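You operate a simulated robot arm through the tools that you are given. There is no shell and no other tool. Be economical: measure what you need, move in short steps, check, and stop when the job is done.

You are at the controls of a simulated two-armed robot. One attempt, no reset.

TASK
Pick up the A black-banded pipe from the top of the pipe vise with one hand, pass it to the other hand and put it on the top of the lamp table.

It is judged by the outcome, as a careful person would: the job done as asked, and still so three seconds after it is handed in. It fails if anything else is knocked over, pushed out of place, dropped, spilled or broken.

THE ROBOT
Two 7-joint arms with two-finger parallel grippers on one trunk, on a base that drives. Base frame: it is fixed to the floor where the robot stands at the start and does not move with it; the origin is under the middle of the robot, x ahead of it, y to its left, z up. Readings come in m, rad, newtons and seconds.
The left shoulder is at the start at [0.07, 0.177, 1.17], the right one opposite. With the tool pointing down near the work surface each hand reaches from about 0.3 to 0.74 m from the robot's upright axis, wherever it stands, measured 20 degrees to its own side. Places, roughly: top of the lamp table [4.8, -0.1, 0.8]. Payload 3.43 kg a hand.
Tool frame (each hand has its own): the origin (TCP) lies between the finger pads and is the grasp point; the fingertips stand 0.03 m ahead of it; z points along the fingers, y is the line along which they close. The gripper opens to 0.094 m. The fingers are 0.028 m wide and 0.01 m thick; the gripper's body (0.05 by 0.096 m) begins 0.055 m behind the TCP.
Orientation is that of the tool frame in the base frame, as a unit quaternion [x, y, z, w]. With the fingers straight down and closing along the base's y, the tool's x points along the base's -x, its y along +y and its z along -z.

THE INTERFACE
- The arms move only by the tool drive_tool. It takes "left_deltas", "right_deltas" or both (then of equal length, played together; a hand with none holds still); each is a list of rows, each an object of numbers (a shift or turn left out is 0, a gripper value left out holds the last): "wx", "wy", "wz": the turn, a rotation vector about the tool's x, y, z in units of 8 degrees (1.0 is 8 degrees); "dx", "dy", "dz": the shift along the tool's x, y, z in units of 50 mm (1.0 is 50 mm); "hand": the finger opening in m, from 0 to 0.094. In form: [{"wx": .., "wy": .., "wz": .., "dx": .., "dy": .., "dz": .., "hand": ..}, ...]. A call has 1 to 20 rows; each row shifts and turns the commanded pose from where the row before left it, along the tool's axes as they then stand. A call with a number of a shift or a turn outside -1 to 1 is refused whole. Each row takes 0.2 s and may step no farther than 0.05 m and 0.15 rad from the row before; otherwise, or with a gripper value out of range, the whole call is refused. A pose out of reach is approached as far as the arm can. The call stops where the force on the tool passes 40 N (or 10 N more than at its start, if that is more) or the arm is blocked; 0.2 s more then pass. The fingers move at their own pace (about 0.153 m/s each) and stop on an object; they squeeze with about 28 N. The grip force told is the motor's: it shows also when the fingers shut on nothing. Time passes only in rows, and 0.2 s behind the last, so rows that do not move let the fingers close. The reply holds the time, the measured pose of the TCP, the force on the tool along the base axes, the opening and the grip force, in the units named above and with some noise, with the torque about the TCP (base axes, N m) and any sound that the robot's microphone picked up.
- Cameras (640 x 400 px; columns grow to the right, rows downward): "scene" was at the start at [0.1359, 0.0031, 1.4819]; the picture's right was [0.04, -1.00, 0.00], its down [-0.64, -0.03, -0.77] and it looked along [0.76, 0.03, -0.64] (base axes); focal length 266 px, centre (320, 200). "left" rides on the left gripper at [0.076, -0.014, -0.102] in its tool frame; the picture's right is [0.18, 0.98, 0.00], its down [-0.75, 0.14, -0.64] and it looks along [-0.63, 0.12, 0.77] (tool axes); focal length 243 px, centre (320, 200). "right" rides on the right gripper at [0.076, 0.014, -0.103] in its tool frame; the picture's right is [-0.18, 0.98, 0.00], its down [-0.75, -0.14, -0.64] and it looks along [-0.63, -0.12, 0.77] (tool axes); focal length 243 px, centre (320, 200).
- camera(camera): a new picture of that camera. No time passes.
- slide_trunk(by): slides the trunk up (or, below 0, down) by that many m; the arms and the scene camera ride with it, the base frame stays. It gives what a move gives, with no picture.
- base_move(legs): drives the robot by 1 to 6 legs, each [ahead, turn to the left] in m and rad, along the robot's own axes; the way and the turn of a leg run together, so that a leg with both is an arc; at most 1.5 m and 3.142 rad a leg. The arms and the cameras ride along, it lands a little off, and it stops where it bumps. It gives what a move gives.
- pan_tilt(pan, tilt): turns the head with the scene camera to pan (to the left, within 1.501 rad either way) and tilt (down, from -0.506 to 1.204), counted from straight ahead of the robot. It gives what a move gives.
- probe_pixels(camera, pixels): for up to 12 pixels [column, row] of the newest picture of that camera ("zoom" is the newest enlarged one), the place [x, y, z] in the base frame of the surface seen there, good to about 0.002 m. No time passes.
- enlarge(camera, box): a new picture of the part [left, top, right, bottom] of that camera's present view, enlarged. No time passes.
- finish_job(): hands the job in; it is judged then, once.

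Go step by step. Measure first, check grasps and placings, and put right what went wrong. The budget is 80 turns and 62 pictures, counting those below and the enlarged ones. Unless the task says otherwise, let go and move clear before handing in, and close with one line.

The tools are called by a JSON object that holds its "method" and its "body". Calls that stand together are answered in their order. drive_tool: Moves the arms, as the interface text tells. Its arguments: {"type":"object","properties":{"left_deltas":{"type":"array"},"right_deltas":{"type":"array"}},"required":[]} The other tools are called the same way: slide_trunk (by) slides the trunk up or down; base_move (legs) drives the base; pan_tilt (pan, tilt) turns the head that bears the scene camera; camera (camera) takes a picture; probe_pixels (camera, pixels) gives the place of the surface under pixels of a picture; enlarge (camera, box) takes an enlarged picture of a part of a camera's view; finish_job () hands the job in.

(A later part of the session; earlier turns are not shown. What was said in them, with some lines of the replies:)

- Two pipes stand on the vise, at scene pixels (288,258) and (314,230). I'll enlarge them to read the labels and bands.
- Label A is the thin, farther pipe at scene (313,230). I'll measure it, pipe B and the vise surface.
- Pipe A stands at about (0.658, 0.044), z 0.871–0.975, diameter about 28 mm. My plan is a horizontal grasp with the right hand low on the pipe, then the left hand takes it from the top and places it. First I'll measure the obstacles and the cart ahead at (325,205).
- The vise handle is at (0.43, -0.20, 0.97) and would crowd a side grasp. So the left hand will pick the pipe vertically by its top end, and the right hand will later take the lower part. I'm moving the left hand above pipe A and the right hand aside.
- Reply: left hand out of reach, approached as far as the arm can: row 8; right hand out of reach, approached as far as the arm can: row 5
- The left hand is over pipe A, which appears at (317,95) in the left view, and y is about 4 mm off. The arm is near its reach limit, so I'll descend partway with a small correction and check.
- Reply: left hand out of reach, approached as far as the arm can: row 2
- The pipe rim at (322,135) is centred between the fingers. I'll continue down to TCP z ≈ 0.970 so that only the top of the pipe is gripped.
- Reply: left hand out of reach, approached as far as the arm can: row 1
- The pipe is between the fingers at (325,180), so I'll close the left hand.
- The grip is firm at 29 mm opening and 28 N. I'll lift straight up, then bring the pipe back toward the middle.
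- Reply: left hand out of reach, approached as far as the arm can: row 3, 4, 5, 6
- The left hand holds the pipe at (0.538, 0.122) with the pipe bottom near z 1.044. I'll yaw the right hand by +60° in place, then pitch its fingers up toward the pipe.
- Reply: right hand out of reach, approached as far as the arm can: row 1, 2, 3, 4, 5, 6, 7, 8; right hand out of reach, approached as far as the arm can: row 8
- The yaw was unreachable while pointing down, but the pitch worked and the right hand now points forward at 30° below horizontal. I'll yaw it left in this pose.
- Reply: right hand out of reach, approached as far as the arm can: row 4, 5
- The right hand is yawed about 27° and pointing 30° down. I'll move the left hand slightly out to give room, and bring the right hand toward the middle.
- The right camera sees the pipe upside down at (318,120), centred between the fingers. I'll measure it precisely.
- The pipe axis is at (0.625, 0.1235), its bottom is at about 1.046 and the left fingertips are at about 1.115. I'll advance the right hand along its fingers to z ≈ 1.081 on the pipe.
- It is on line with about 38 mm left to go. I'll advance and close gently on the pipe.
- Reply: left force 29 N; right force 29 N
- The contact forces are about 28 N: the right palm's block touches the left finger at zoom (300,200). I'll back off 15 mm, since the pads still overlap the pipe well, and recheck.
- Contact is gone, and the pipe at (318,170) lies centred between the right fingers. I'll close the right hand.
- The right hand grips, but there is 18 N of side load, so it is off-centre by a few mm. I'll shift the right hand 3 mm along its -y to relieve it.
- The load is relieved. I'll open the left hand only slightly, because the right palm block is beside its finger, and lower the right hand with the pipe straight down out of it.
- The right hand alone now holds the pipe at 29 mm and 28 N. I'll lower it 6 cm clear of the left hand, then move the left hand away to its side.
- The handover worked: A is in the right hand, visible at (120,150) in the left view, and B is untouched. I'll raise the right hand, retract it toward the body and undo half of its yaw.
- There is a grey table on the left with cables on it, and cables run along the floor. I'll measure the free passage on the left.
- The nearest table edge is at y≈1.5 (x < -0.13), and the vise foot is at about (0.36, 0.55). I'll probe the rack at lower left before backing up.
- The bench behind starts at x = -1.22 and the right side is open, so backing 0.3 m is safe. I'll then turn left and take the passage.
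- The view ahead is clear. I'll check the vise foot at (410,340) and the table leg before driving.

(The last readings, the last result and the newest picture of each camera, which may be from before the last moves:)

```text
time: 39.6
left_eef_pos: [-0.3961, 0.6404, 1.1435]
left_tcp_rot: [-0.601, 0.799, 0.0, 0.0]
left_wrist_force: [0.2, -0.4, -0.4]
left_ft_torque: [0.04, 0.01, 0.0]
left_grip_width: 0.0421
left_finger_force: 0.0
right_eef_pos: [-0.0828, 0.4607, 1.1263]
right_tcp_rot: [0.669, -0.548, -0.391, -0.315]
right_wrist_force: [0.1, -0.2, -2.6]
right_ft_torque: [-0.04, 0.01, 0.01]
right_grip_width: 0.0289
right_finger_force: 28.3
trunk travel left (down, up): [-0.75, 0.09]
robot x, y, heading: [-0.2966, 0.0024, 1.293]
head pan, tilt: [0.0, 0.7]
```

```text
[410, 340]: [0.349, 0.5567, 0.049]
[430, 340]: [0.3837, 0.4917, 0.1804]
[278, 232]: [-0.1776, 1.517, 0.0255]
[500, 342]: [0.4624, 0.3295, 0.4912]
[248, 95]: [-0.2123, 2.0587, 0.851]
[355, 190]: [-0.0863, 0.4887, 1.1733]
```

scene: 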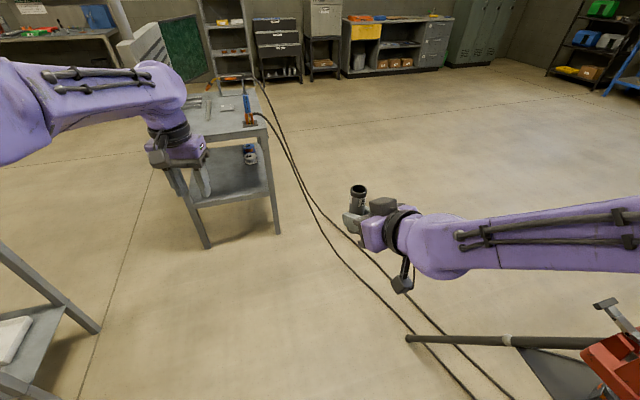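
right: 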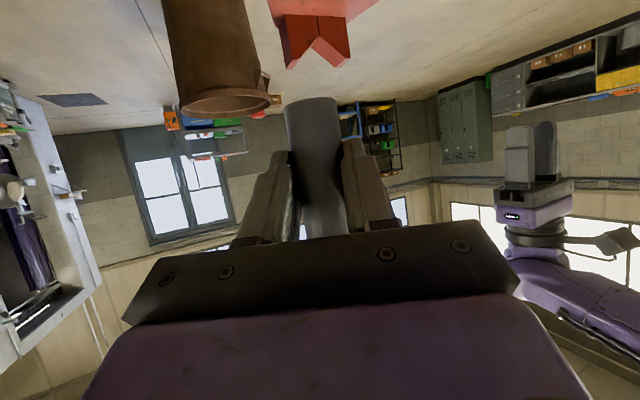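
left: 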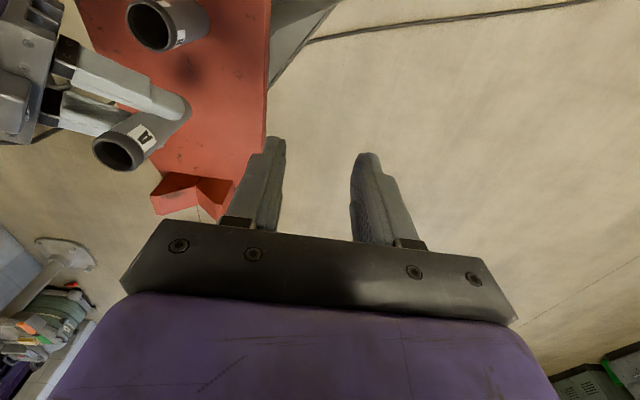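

The foot is at (0.345, 0.56). I'll drive 0.78 m and then arc right to run parallel to x at y≈1.03, which is clear of both.

{"method": "base_move", "body": {"legs": [[0.78, 0], [0.5, -1.293]]}}

{"method": "camera", "body": {"camera": "scene"}}

```text
time: 47.0
left_eef_pos: [0.885, 1.2915, 1.1437]
left_tcp_rot: [0.004, 1.0, 0.001, 0.001]
left_wrist_force: [-0.5, 0.0, -0.3]
left_ft_torque: [-0.02, -0.02, 0.0]
left_grip_width: 0.0419
left_finger_force: 0.0
right_eef_pos: [0.7955, 0.9412, 1.1281]
right_tcp_rot: [-0.202, 0.841, 0.121, 0.488]
right_wrist_force: [-0.8, -0.1, -1.1]
right_ft_torque: [0.02, 0.03, 0.03]
right_grip_width: 0.0289
right_finger_force: 28.0
trunk travel left (down, up): [-0.75, 0.09]
robot x, y, heading: [0.2932, 1.0275, -0.004]
head pan, tilt: [0.0, 0.7]
cut short: leg 2
```

```text
28 pictures are left
```

scene: 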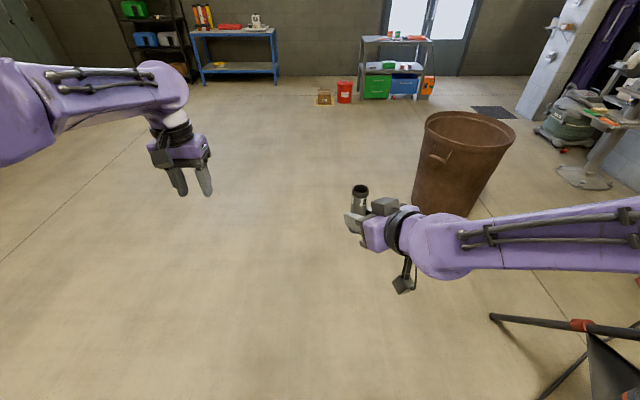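

The robot is at (0.29, 1.03) heading along x. I'll check that the vise foot hasn't moved, then drive ahead past the bin.

{"method": "probe_pixels", "body": {"camera": "scene", "pixels": [[493, 317], [510, 319], [345, 100], [325, 100], [440, 190]]}}

{"method": "base_move", "body": {"legs": [[1.5, 0], [1.0, 0]]}}

{"method": "pan_tilt", "body": {"pan": -0.4, "tilt": 0.5}}

{"method": "camera", "body": {"camera": "scene"}}

```text
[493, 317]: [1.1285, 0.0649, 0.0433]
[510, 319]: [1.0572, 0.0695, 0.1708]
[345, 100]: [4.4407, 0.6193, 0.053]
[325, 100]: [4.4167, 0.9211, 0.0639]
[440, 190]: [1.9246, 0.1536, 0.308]
```

```text
time: 59.3
left_eef_pos: [3.3999, 1.2536, 1.1431]
left_tcp_rot: [0.01, 1.0, -0.001, 0.001]
left_wrist_force: [-0.4, 0.6, 0.1]
left_ft_torque: [0.02, 0.0, -0.01]
left_grip_width: 0.0419
left_finger_force: 0.1
right_eef_pos: [3.3075, 0.9046, 1.128]
right_tcp_rot: [-0.196, 0.842, 0.118, 0.488]
right_wrist_force: [0.3, -0.1, -0.9]
right_ft_torque: [-0.03, 0.0, -0.05]
right_grip_width: 0.029
right_finger_force: 27.4
trunk travel left (down, up): [-0.75, 0.09]
robot x, y, heading: [2.8058, 0.9947, -0.018]
head pan, tilt: [0.0, 0.7]
```

```text
time: 60.1
left_eef_pos: [3.3989, 1.2535, 1.1434]
left_tcp_rot: [0.01, 1.0, 0.0, 0.0]
left_wrist_force: [-0.7, 0.4, -0.2]
left_ft_torque: [0.01, 0.01, 0.02]
left_grip_width: 0.042
left_finger_force: 0.1
right_eef_pos: [3.3078, 0.9045, 1.1271]
right_tcp_rot: [-0.197, 0.842, 0.119, 0.488]
right_wrist_force: [0.8, -0.7, -1.8]
right_ft_torque: [-0.01, 0.02, -0.01]
right_grip_width: 0.0288
right_finger_force: 27.9
trunk travel left (down, up): [-0.75, 0.09]
robot x, y, heading: [2.8059, 0.9962, -0.019]
head pan, tilt: [-0.4, 0.499]
```

```text
27 pictures are left
```

scene: 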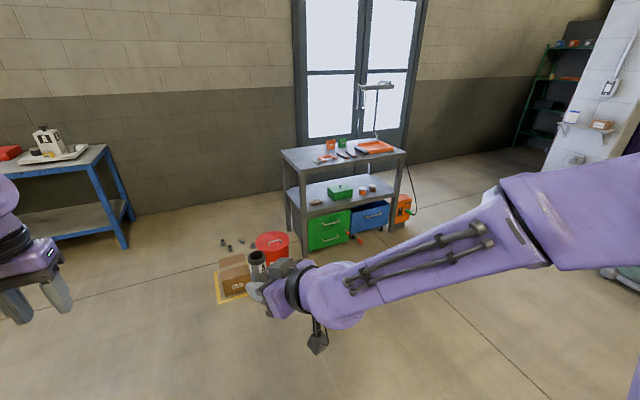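

The lamp table is at (345,155). I'll enlarge it and measure its top and the free space.

{"method": "enlarge", "body": {"camera": "scene", "box": [270, 75, 430, 175]}}

{"method": "probe_pixels", "body": {"camera": "scene", "pixels": [[282, 152], [297, 169], [404, 152], [390, 144], [345, 162], [380, 156], [303, 158], [325, 158], [305, 240], [385, 225], [270, 250], [375, 151]]}}

```text
4.00 times, centred on (350, 125) of scene
```

zoom: 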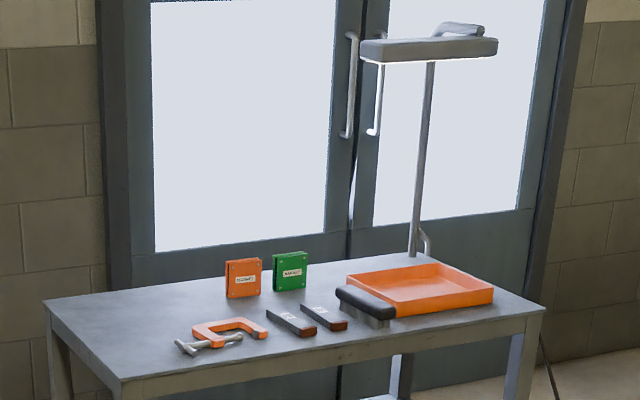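

```text
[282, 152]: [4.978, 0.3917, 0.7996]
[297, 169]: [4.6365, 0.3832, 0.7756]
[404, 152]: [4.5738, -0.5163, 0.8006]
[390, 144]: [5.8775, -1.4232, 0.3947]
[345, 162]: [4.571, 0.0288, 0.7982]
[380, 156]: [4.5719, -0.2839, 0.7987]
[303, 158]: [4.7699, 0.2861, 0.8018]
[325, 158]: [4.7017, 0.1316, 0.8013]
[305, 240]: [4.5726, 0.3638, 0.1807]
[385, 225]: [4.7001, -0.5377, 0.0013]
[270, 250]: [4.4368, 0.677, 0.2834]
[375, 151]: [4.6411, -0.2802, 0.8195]
```

The table top is x 4.57–4.98, y -0.52–0.39, z 0.80, and its left front area around (4.65, 0.31) is free. I'll head toward (4.03, 0.28), staying clear of the bucket, and tuck the left hand first.

{"method": "drive_tool", "body": {"left_deltas": [{"dx": 0.7}, {"dx": 0.7}, {"dx": 0.7}, {"dx": 0.5}, {}]}}

{"method": "base_move", "body": {"legs": [[0, -0.51], [1.15, 0]]}}

{"method": "pan_tilt", "body": {"pan": 0.45, "tilt": 0.7}}

{"method": "camera", "body": {"camera": "scene"}}

```text
time: 61.4
left_eef_pos: [3.2705, 1.2547, 1.1455]
left_tcp_rot: [0.01, 1.0, 0.0, 0.0]
left_wrist_force: [0.0, -0.5, -0.2]
left_ft_torque: [0.02, 0.0, 0.0]
left_grip_width: 0.0417
left_finger_force: 0.0
right_eef_pos: [3.3069, 0.9017, 1.126]
right_tcp_rot: [-0.196, 0.842, 0.12, 0.488]
right_wrist_force: [0.5, -0.5, -1.8]
right_ft_torque: [-0.01, 0.03, 0.03]
right_grip_width: 0.0289
right_finger_force: 27.6
trunk travel left (down, up): [-0.75, 0.09]
robot x, y, heading: [2.8112, 0.9932, -0.017]
head pan, tilt: [-0.4, 0.499]
```

```text
time: 68.6
left_eef_pos: [4.3275, 0.4257, 1.1454]
left_tcp_rot: [0.259, 0.966, 0.0, 0.001]
left_wrist_force: [0.4, 0.7, 0.1]
left_ft_torque: [-0.02, 0.02, 0.06]
left_grip_width: 0.0421
left_finger_force: 0.1
right_eef_pos: [4.188, 0.1002, 1.1275]
right_tcp_rot: [0.02, 0.865, -0.007, 0.502]
right_wrist_force: [0.1, 0.5, -1.2]
right_ft_torque: [0.0, 0.05, 0.0]
right_grip_width: 0.029
right_finger_force: 28.2
trunk travel left (down, up): [-0.75, 0.09]
robot x, y, heading: [3.7914, 0.4207, -0.521]
head pan, tilt: [-0.4, 0.499]
```

```text
time: 69.8
left_eef_pos: [4.3259, 0.4256, 1.1447]
left_tcp_rot: [0.26, 0.966, 0.0, 0.0]
left_wrist_force: [0.5, -0.5, -0.2]
left_ft_torque: [-0.02, 0.04, 0.0]
left_grip_width: 0.0421
left_finger_force: 0.1
right_eef_pos: [4.1888, 0.101, 1.1265]
right_tcp_rot: [0.021, 0.865, -0.008, 0.502]
right_wrist_force: [-0.3, -0.4, -2.3]
right_ft_torque: [-0.03, 0.02, 0.04]
right_grip_width: 0.0289
right_finger_force: 28.5
trunk travel left (down, up): [-0.75, 0.09]
robot x, y, heading: [3.7943, 0.4245, -0.518]
head pan, tilt: [0.45, 0.7]
```

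```text
25 pictures are left
```

scene: 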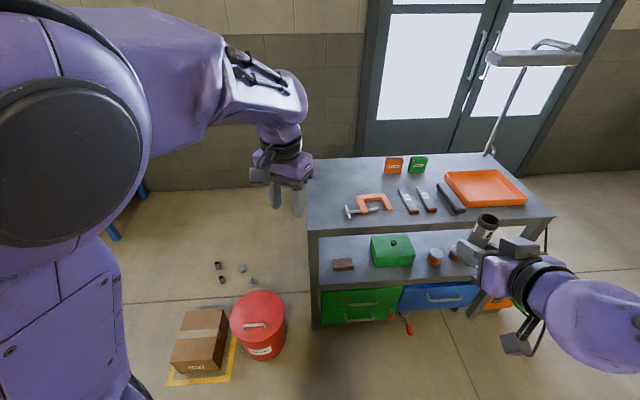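

All clear. I'll measure the clamp and free area, then do the last approach and turn to face the table.

{"method": "probe_pixels", "body": {"camera": "scene", "pixels": [[347, 213], [360, 198], [392, 203], [335, 190], [335, 215], [310, 226], [310, 165], [393, 160], [260, 295], [232, 322], [283, 305], [408, 212]]}}

{"method": "base_move", "body": {"legs": [[0.27, 0], [0, 0.52]]}}

{"method": "pan_tilt", "body": {"pan": 0.0, "tilt": 0.8}}

{"method": "camera", "body": {"camera": "scene"}}

```text
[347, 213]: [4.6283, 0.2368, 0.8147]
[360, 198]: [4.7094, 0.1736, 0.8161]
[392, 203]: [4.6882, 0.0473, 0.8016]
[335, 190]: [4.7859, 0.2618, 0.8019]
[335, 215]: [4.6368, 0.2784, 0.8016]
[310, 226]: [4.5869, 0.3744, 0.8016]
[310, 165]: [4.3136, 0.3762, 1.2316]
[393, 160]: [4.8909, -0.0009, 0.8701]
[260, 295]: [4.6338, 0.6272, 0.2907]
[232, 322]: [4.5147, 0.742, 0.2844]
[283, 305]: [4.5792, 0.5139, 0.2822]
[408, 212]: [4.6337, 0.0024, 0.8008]
```

```text
time: 73.2
left_eef_pos: [4.4883, 0.5548, 1.1451]
left_tcp_rot: [0.0, 1.0, 0.0, 0.0]
left_wrist_force: [-0.8, 1.0, -0.1]
left_ft_torque: [0.0, 0.0, 0.02]
left_grip_width: 0.0418
left_finger_force: 0.0
right_eef_pos: [4.5328, 0.2055, 1.1277]
right_tcp_rot: [-0.205, 0.84, 0.124, 0.486]
right_wrist_force: [-0.5, -0.1, -1.1]
right_ft_torque: [0.01, 0.04, -0.01]
right_grip_width: 0.0285
right_finger_force: 27.9
trunk travel left (down, up): [-0.75, 0.09]
robot x, y, heading: [4.0302, 0.282, 0.005]
head pan, tilt: [0.45, 0.7]
```

```text
time: 74.1
left_eef_pos: [4.4888, 0.5567, 1.1433]
left_tcp_rot: [0.001, 1.0, 0.001, 0.001]
left_wrist_force: [1.0, 0.3, 0.1]
left_ft_torque: [0.0, -0.01, -0.03]
left_grip_width: 0.0421
left_finger_force: 0.0
right_eef_pos: [4.5322, 0.2059, 1.1268]
right_tcp_rot: [-0.205, 0.84, 0.123, 0.487]
right_wrist_force: [-0.3, -0.4, -1.7]
right_ft_torque: [0.0, 0.0, 0.03]
right_grip_width: 0.0289
right_finger_force: 27.8
trunk travel left (down, up): [-0.75, 0.09]
robot x, y, heading: [4.0306, 0.2871, 0.009]
head pan, tilt: [0.0, 0.799]
```

```text
24 pictures are left
```

scene: 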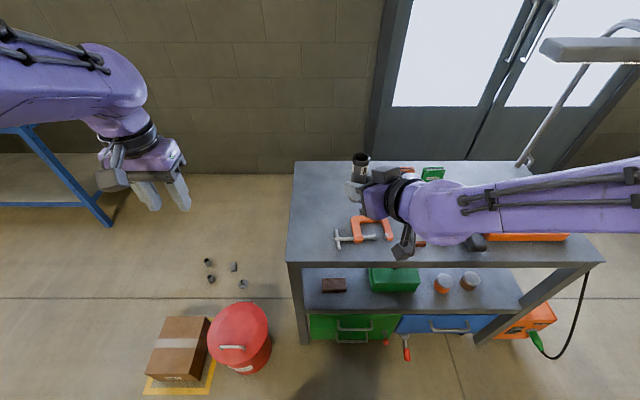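

The free strip is y 0.26–0.39, left of the clamp handle. I'll measure the pipe's pose in the right hand to set the placing height.

{"method": "camera", "body": {"camera": "right"}}

{"method": "probe_pixels", "body": {"camera": "right", "pixels": [[292, 104], [311, 101], [330, 104], [311, 115], [314, 135], [318, 160], [321, 180], [323, 200]]}}

{"method": "enlarge", "body": {"camera": "scene", "box": [320, 130, 440, 230]}}

{"method": "probe_pixels", "body": {"camera": "scene", "pixels": [[353, 158], [369, 158], [360, 154], [361, 163], [361, 172], [362, 180]]}}

```text
23 pictures are left
```

right: 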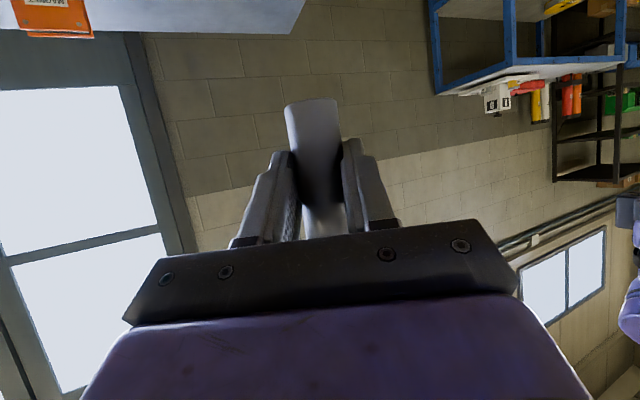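

```text
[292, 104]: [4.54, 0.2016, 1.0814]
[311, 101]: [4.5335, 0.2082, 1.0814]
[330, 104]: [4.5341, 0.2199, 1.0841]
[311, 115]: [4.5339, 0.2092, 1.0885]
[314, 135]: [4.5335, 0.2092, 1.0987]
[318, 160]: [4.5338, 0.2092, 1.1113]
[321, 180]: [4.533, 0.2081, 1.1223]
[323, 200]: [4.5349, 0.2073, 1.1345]
```

```text
4.00 times, centred on (380, 180) of scene
```

zoom: 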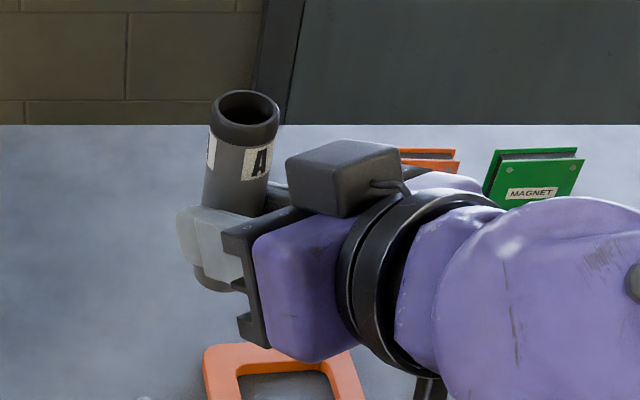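

```text
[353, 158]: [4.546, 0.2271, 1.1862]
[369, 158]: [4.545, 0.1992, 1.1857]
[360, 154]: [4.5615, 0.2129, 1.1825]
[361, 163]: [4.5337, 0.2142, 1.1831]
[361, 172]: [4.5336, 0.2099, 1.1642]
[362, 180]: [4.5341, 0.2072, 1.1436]
```

The pipe is vertical in the hand, its axis at (4.546, 0.213), bottom at 1.081 and top at 1.185. I'll shift it horizontally over (4.665, 0.325), then check the arm's clearance before lowering the trunk.

{"method": "drive_tool", "body": {"right_deltas": [{"dx": -0.393, "dy": 0.224, "dz": 0.68}, {"dx": -0.393, "dy": 0.224, "dz": 0.68}, {"dx": -0.393, "dy": 0.224, "dz": 0.68}, {"dx": -0.393, "dy": 0.224, "dz": 0.68}, {}]}}

{"method": "camera", "body": {"camera": "scene"}}

{"method": "probe_pixels", "body": {"camera": "scene", "pixels": [[345, 145], [352, 145], [380, 200], [400, 200], [430, 210], [480, 210], [540, 210], [600, 215]]}}

```text
time: 75.3
left_eef_pos: [4.4873, 0.5551, 1.1447]
left_tcp_rot: [0.0, 1.0, 0.0, 0.0]
left_wrist_force: [0.7, -0.1, 0.5]
left_ft_torque: [0.01, 0.0, 0.0]
left_grip_width: 0.042
left_finger_force: 0.0
right_eef_pos: [4.6492, 0.3171, 1.1299]
right_tcp_rot: [-0.205, 0.84, 0.123, 0.487]
right_wrist_force: [0.4, -0.3, -1.2]
right_ft_torque: [-0.04, 0.03, 0.0]
right_grip_width: 0.0287
right_finger_force: 28.2
trunk travel left (down, up): [-0.75, 0.09]
robot x, y, heading: [4.0323, 0.2873, 0.0]
head pan, tilt: [0.0, 0.799]
```

```text
21 pictures are left
```

scene: 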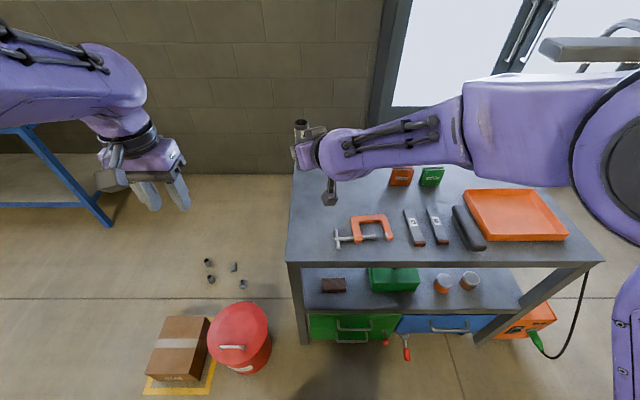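

```text
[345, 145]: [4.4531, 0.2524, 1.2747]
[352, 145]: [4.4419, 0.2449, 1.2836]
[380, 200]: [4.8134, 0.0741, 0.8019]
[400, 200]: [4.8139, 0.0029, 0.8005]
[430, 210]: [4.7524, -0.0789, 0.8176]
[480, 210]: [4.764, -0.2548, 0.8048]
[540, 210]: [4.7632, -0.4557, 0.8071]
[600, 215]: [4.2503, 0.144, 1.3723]
```

The forearm is at z ≈ 1.27 and well above the table, so I'll lower the trunk 0.25 m and check.

{"method": "slide_trunk", "body": {"by": -0.25}}

{"method": "camera", "body": {"camera": "scene"}}

{"method": "camera", "body": {"camera": "right"}}

```text
time: 77.9
left_eef_pos: [4.4893, 0.5553, 0.8943]
left_tcp_rot: [0.0, 1.0, 0.001, 0.0]
left_wrist_force: [-1.3, 0.6, -0.5]
left_ft_torque: [0.01, 0.0, -0.02]
left_grip_width: 0.0423
left_finger_force: 0.1
right_eef_pos: [4.65, 0.3195, 0.8785]
right_tcp_rot: [-0.205, 0.84, 0.123, 0.487]
right_wrist_force: [-0.3, -0.6, -1.9]
right_ft_torque: [0.02, 0.02, -0.02]
right_grip_width: 0.029
right_finger_force: 28.2
trunk travel left (down, up): [-0.5, 0.34]
robot x, y, heading: [4.0284, 0.2834, 0.003]
head pan, tilt: [0.0, 0.799]
```

```text
20 pictures are left
```

scene: 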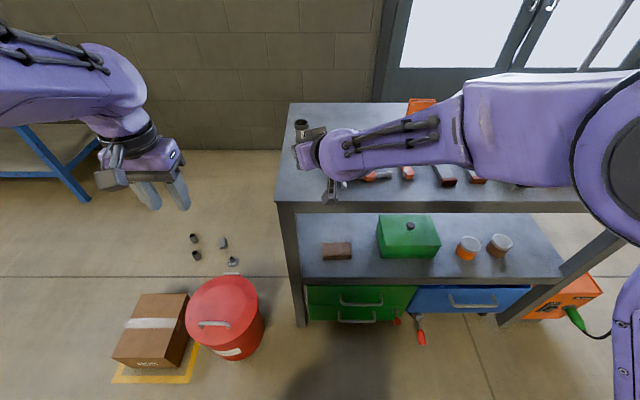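

```text
19 pictures are left
```

right: 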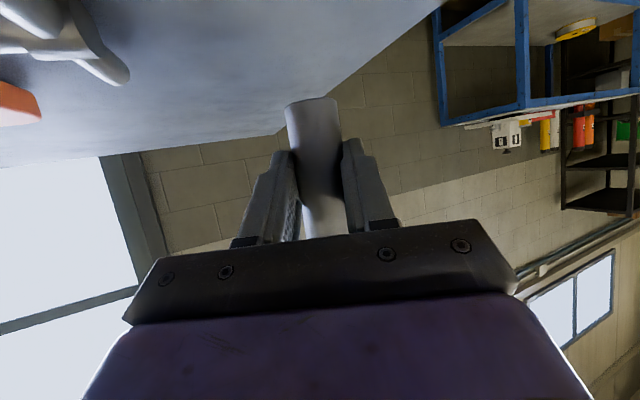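

The pipe bottom is about 32 mm above the table. I'll lower in small steps, watching the force.

{"method": "drive_tool", "body": {"right_deltas": [{"dx": 0.173, "dz": 0.1}, {"dx": 0.173, "dz": 0.1}, {"dx": 0.1, "dz": 0.058}, {}]}}

{"method": "camera", "body": {"camera": "right"}}

{"method": "probe_pixels", "body": {"camera": "right", "pixels": [[311, 101], [311, 108], [295, 106], [328, 106], [311, 90], [280, 100], [340, 105]]}}

```text
time: 78.9
left_eef_pos: [4.4878, 0.5559, 0.8936]
left_tcp_rot: [0.0, 1.0, 0.001, 0.0]
left_wrist_force: [1.0, 0.1, 0.2]
left_ft_torque: [0.02, -0.01, 0.0]
left_grip_width: 0.0422
left_finger_force: 0.2
right_eef_pos: [4.6501, 0.3186, 0.8523]
right_tcp_rot: [-0.205, 0.84, 0.123, 0.488]
right_wrist_force: [0.1, -0.3, -1.3]
right_ft_torque: [-0.01, 0.02, 0.02]
right_grip_width: 0.0288
right_finger_force: 29.0
trunk travel left (down, up): [-0.5, 0.34]
robot x, y, heading: [4.0292, 0.2877, 0.004]
head pan, tilt: [0.0, 0.799]
```

```text
18 pictures are left
```

right: 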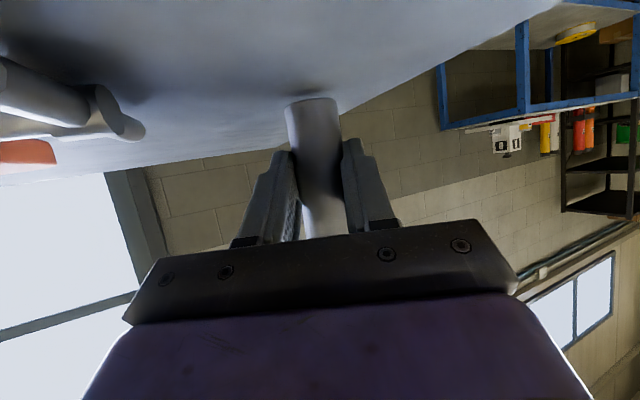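

```text
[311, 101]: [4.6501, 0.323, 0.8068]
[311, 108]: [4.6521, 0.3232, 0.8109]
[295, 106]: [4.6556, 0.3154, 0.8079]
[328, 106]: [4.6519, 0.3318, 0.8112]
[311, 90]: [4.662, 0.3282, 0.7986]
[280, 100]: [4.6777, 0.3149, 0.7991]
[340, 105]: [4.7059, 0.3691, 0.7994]
```

The pipe bottom is at about 0.806 and the table at 0.799. I'll ease down the last 7 mm.

{"method": "drive_tool", "body": {"right_deltas": [{"dx": 0.052, "dz": 0.03}, {"dx": 0.035, "dz": 0.02}, {"dx": 0.026, "dz": 0.015}, {}]}}

```text
time: 79.9
left_eef_pos: [4.4877, 0.5558, 0.894]
left_tcp_rot: [0.001, 1.0, 0.001, 0.0]
left_wrist_force: [-1.1, -0.1, -0.7]
left_ft_torque: [-0.01, 0.03, 0.01]
left_grip_width: 0.0419
left_finger_force: 0.0
right_eef_pos: [4.6495, 0.3192, 0.8457]
right_tcp_rot: [-0.205, 0.84, 0.123, 0.487]
right_wrist_force: [0.4, -0.4, -2.0]
right_ft_torque: [0.01, 0.0, -0.01]
right_grip_width: 0.0289
right_finger_force: 28.6
trunk travel left (down, up): [-0.5, 0.34]
robot x, y, heading: [4.0301, 0.2862, 0.002]
head pan, tilt: [0.0, 0.799]
```

No contact yet, so I'll lower in 1 mm steps.

{"method": "drive_tool", "body": {"right_deltas": [{"dx": 0.0173, "dz": 0.01}, {}]}}

{"method": "drive_tool", "body": {"right_deltas": [{"dx": 0.0173, "dz": 0.01}, {}]}}

{"method": "camera", "body": {"camera": "right"}}

{"method": "probe_pixels", "body": {"camera": "right", "pixels": [[311, 101], [311, 105], [320, 101], [300, 102], [311, 92], [340, 105]]}}

```text
time: 80.5
left_eef_pos: [4.4878, 0.5556, 0.8953]
left_tcp_rot: [0.0, 1.0, 0.0, 0.0]
left_wrist_force: [0.4, -0.2, 0.1]
left_ft_torque: [-0.02, -0.02, 0.01]
left_grip_width: 0.0421
left_finger_force: 0.1
right_eef_pos: [4.6498, 0.3193, 0.8467]
right_tcp_rot: [-0.205, 0.84, 0.123, 0.488]
right_wrist_force: [-0.5, 1.0, 2.3]
right_ft_torque: [0.01, -0.04, 0.01]
right_grip_width: 0.0288
right_finger_force: 28.0
trunk travel left (down, up): [-0.5, 0.34]
robot x, y, heading: [4.0351, 0.2836, 0.002]
head pan, tilt: [0.0, 0.799]
```

```text
time: 81.1
left_eef_pos: [4.4861, 0.5556, 0.8943]
left_tcp_rot: [0.0, 1.0, 0.001, 0.001]
left_wrist_force: [0.3, 0.2, -0.5]
left_ft_torque: [0.0, 0.0, 0.0]
left_grip_width: 0.0421
left_finger_force: 0.0
right_eef_pos: [4.6486, 0.3185, 0.8459]
right_tcp_rot: [-0.204, 0.839, 0.122, 0.489]
right_wrist_force: [0.5, 0.1, 9.1]
right_ft_torque: [0.03, -0.27, 0.05]
right_grip_width: 0.0288
right_finger_force: 27.9
trunk travel left (down, up): [-0.5, 0.34]
robot x, y, heading: [4.0287, 0.2844, 0.002]
head pan, tilt: [0.0, 0.799]
```

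```text
17 pictures are left
```

right: 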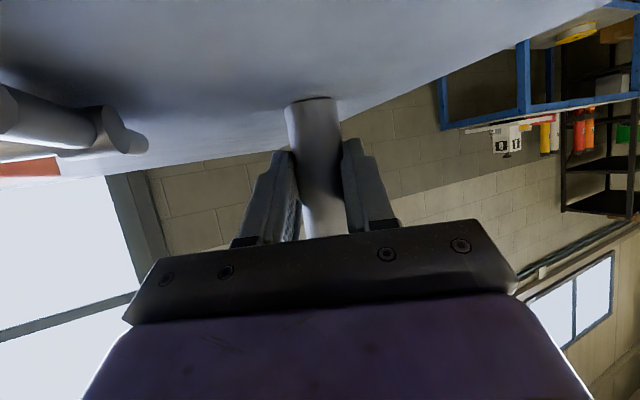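

```text
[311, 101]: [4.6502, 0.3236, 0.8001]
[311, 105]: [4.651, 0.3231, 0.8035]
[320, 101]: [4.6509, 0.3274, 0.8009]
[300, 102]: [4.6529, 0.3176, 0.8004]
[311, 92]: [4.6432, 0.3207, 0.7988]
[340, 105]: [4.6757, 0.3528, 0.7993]
```

The pipe bottom is on the table (0.800, about 10 N upward). I'll relieve slightly, open the hand and check.

{"method": "drive_tool", "body": {"right_deltas": [{"dx": -0.012, "dz": -0.007}, {"hand": 0.04}, {"hand": 0.06}, {}, {}]}}

{"method": "camera", "body": {"camera": "right"}}

```text
time: 82.3
left_eef_pos: [4.4877, 0.5556, 0.8936]
left_tcp_rot: [-0.001, 1.0, 0.001, 0.0]
left_wrist_force: [0.3, 0.3, -0.7]
left_ft_torque: [-0.05, -0.01, 0.0]
left_grip_width: 0.0422
left_finger_force: 0.1
right_eef_pos: [4.65, 0.3184, 0.8448]
right_tcp_rot: [-0.206, 0.84, 0.123, 0.487]
right_wrist_force: [-0.1, -0.4, 0.1]
right_ft_torque: [0.03, -0.01, -0.06]
right_grip_width: 0.0598
right_finger_force: 0.0
trunk travel left (down, up): [-0.5, 0.34]
robot x, y, heading: [4.0324, 0.2869, 0.001]
head pan, tilt: [0.0, 0.799]
```

```text
16 pictures are left
```

right: 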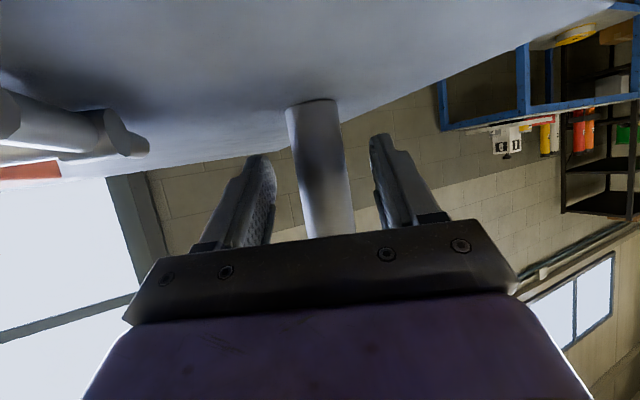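

The pipe stands free between the fingers. I'll retreat straight back along the finger axis.

{"method": "drive_tool", "body": {"right_deltas": [{"dz": -0.3}, {"dz": -0.5}, {"dz": -0.7}, {"dz": -0.8}, {"dz": -0.8}, {}]}}

{"method": "camera", "body": {"camera": "scene"}}

{"method": "camera", "body": {"camera": "right"}}

```text
time: 83.7
left_eef_pos: [4.4886, 0.5577, 0.8928]
left_tcp_rot: [0.0, 1.0, 0.0, 0.0]
left_wrist_force: [-0.9, -0.3, 0.7]
left_ft_torque: [-0.02, 0.02, 0.0]
left_grip_width: 0.0423
left_finger_force: 0.1
right_eef_pos: [4.5298, 0.2564, 0.921]
right_tcp_rot: [-0.205, 0.84, 0.122, 0.488]
right_wrist_force: [-0.1, -0.2, 0.7]
right_ft_torque: [0.0, -0.01, 0.04]
right_grip_width: 0.0601
right_finger_force: 0.0
trunk travel left (down, up): [-0.5, 0.34]
robot x, y, heading: [4.0309, 0.2894, 0.008]
head pan, tilt: [0.0, 0.799]
```

```text
15 pictures are left
```

scene: 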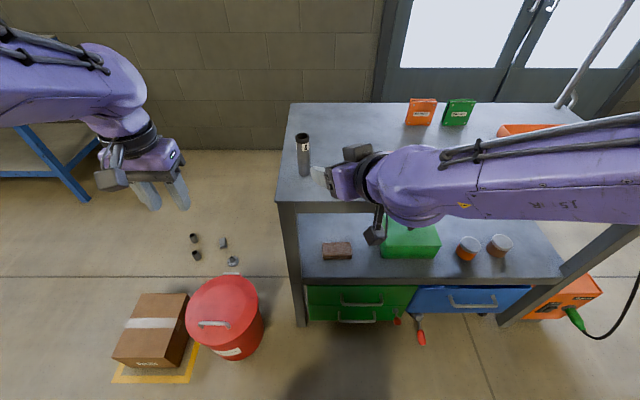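

```text
14 pictures are left
```

right: 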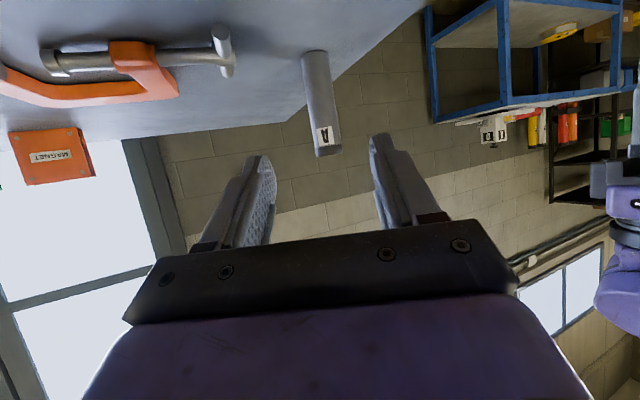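

Pipe A stands upright on the table at (303,155) in the scene view. I'll raise the trunk to clear the arm and take a last look.

{"method": "slide_trunk", "body": {"by": 0.2}}

{"method": "camera", "body": {"camera": "scene"}}

```text
time: 85.8
left_eef_pos: [4.4881, 0.5558, 1.0952]
left_tcp_rot: [0.0, 1.0, 0.0, 0.0]
left_wrist_force: [-0.5, -0.3, -0.1]
left_ft_torque: [0.03, 0.01, -0.05]
left_grip_width: 0.0423
left_finger_force: 0.0
right_eef_pos: [4.5298, 0.2554, 1.1216]
right_tcp_rot: [-0.205, 0.84, 0.123, 0.487]
right_wrist_force: [0.7, 0.1, -0.3]
right_ft_torque: [0.04, 0.0, -0.01]
right_grip_width: 0.0601
right_finger_force: 0.1
trunk travel left (down, up): [-0.7, 0.14]
robot x, y, heading: [4.0301, 0.2871, 0.005]
head pan, tilt: [0.0, 0.799]
```

```text
13 pictures are left
```

scene: 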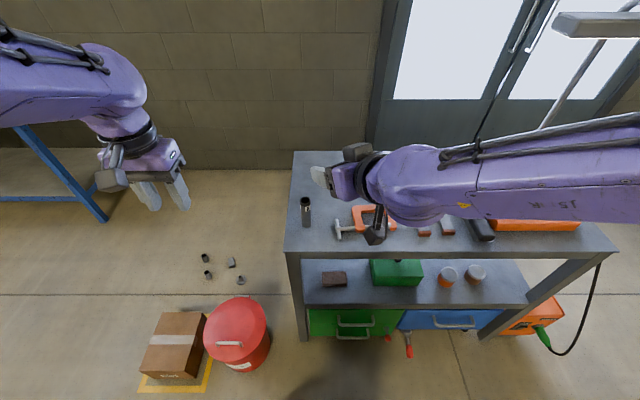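

The pipe stands on the table at (306,210), nothing else has moved, and both hands are clear. I'm handing in.

{"method": "finish_job", "body": {}}

```text
The job is handed in.
```

Pipe A was picked from the vise with the left hand, passed to the right hand, and now stands upright on the lamp table; nothing else appeared disturbed in the final view of the table.
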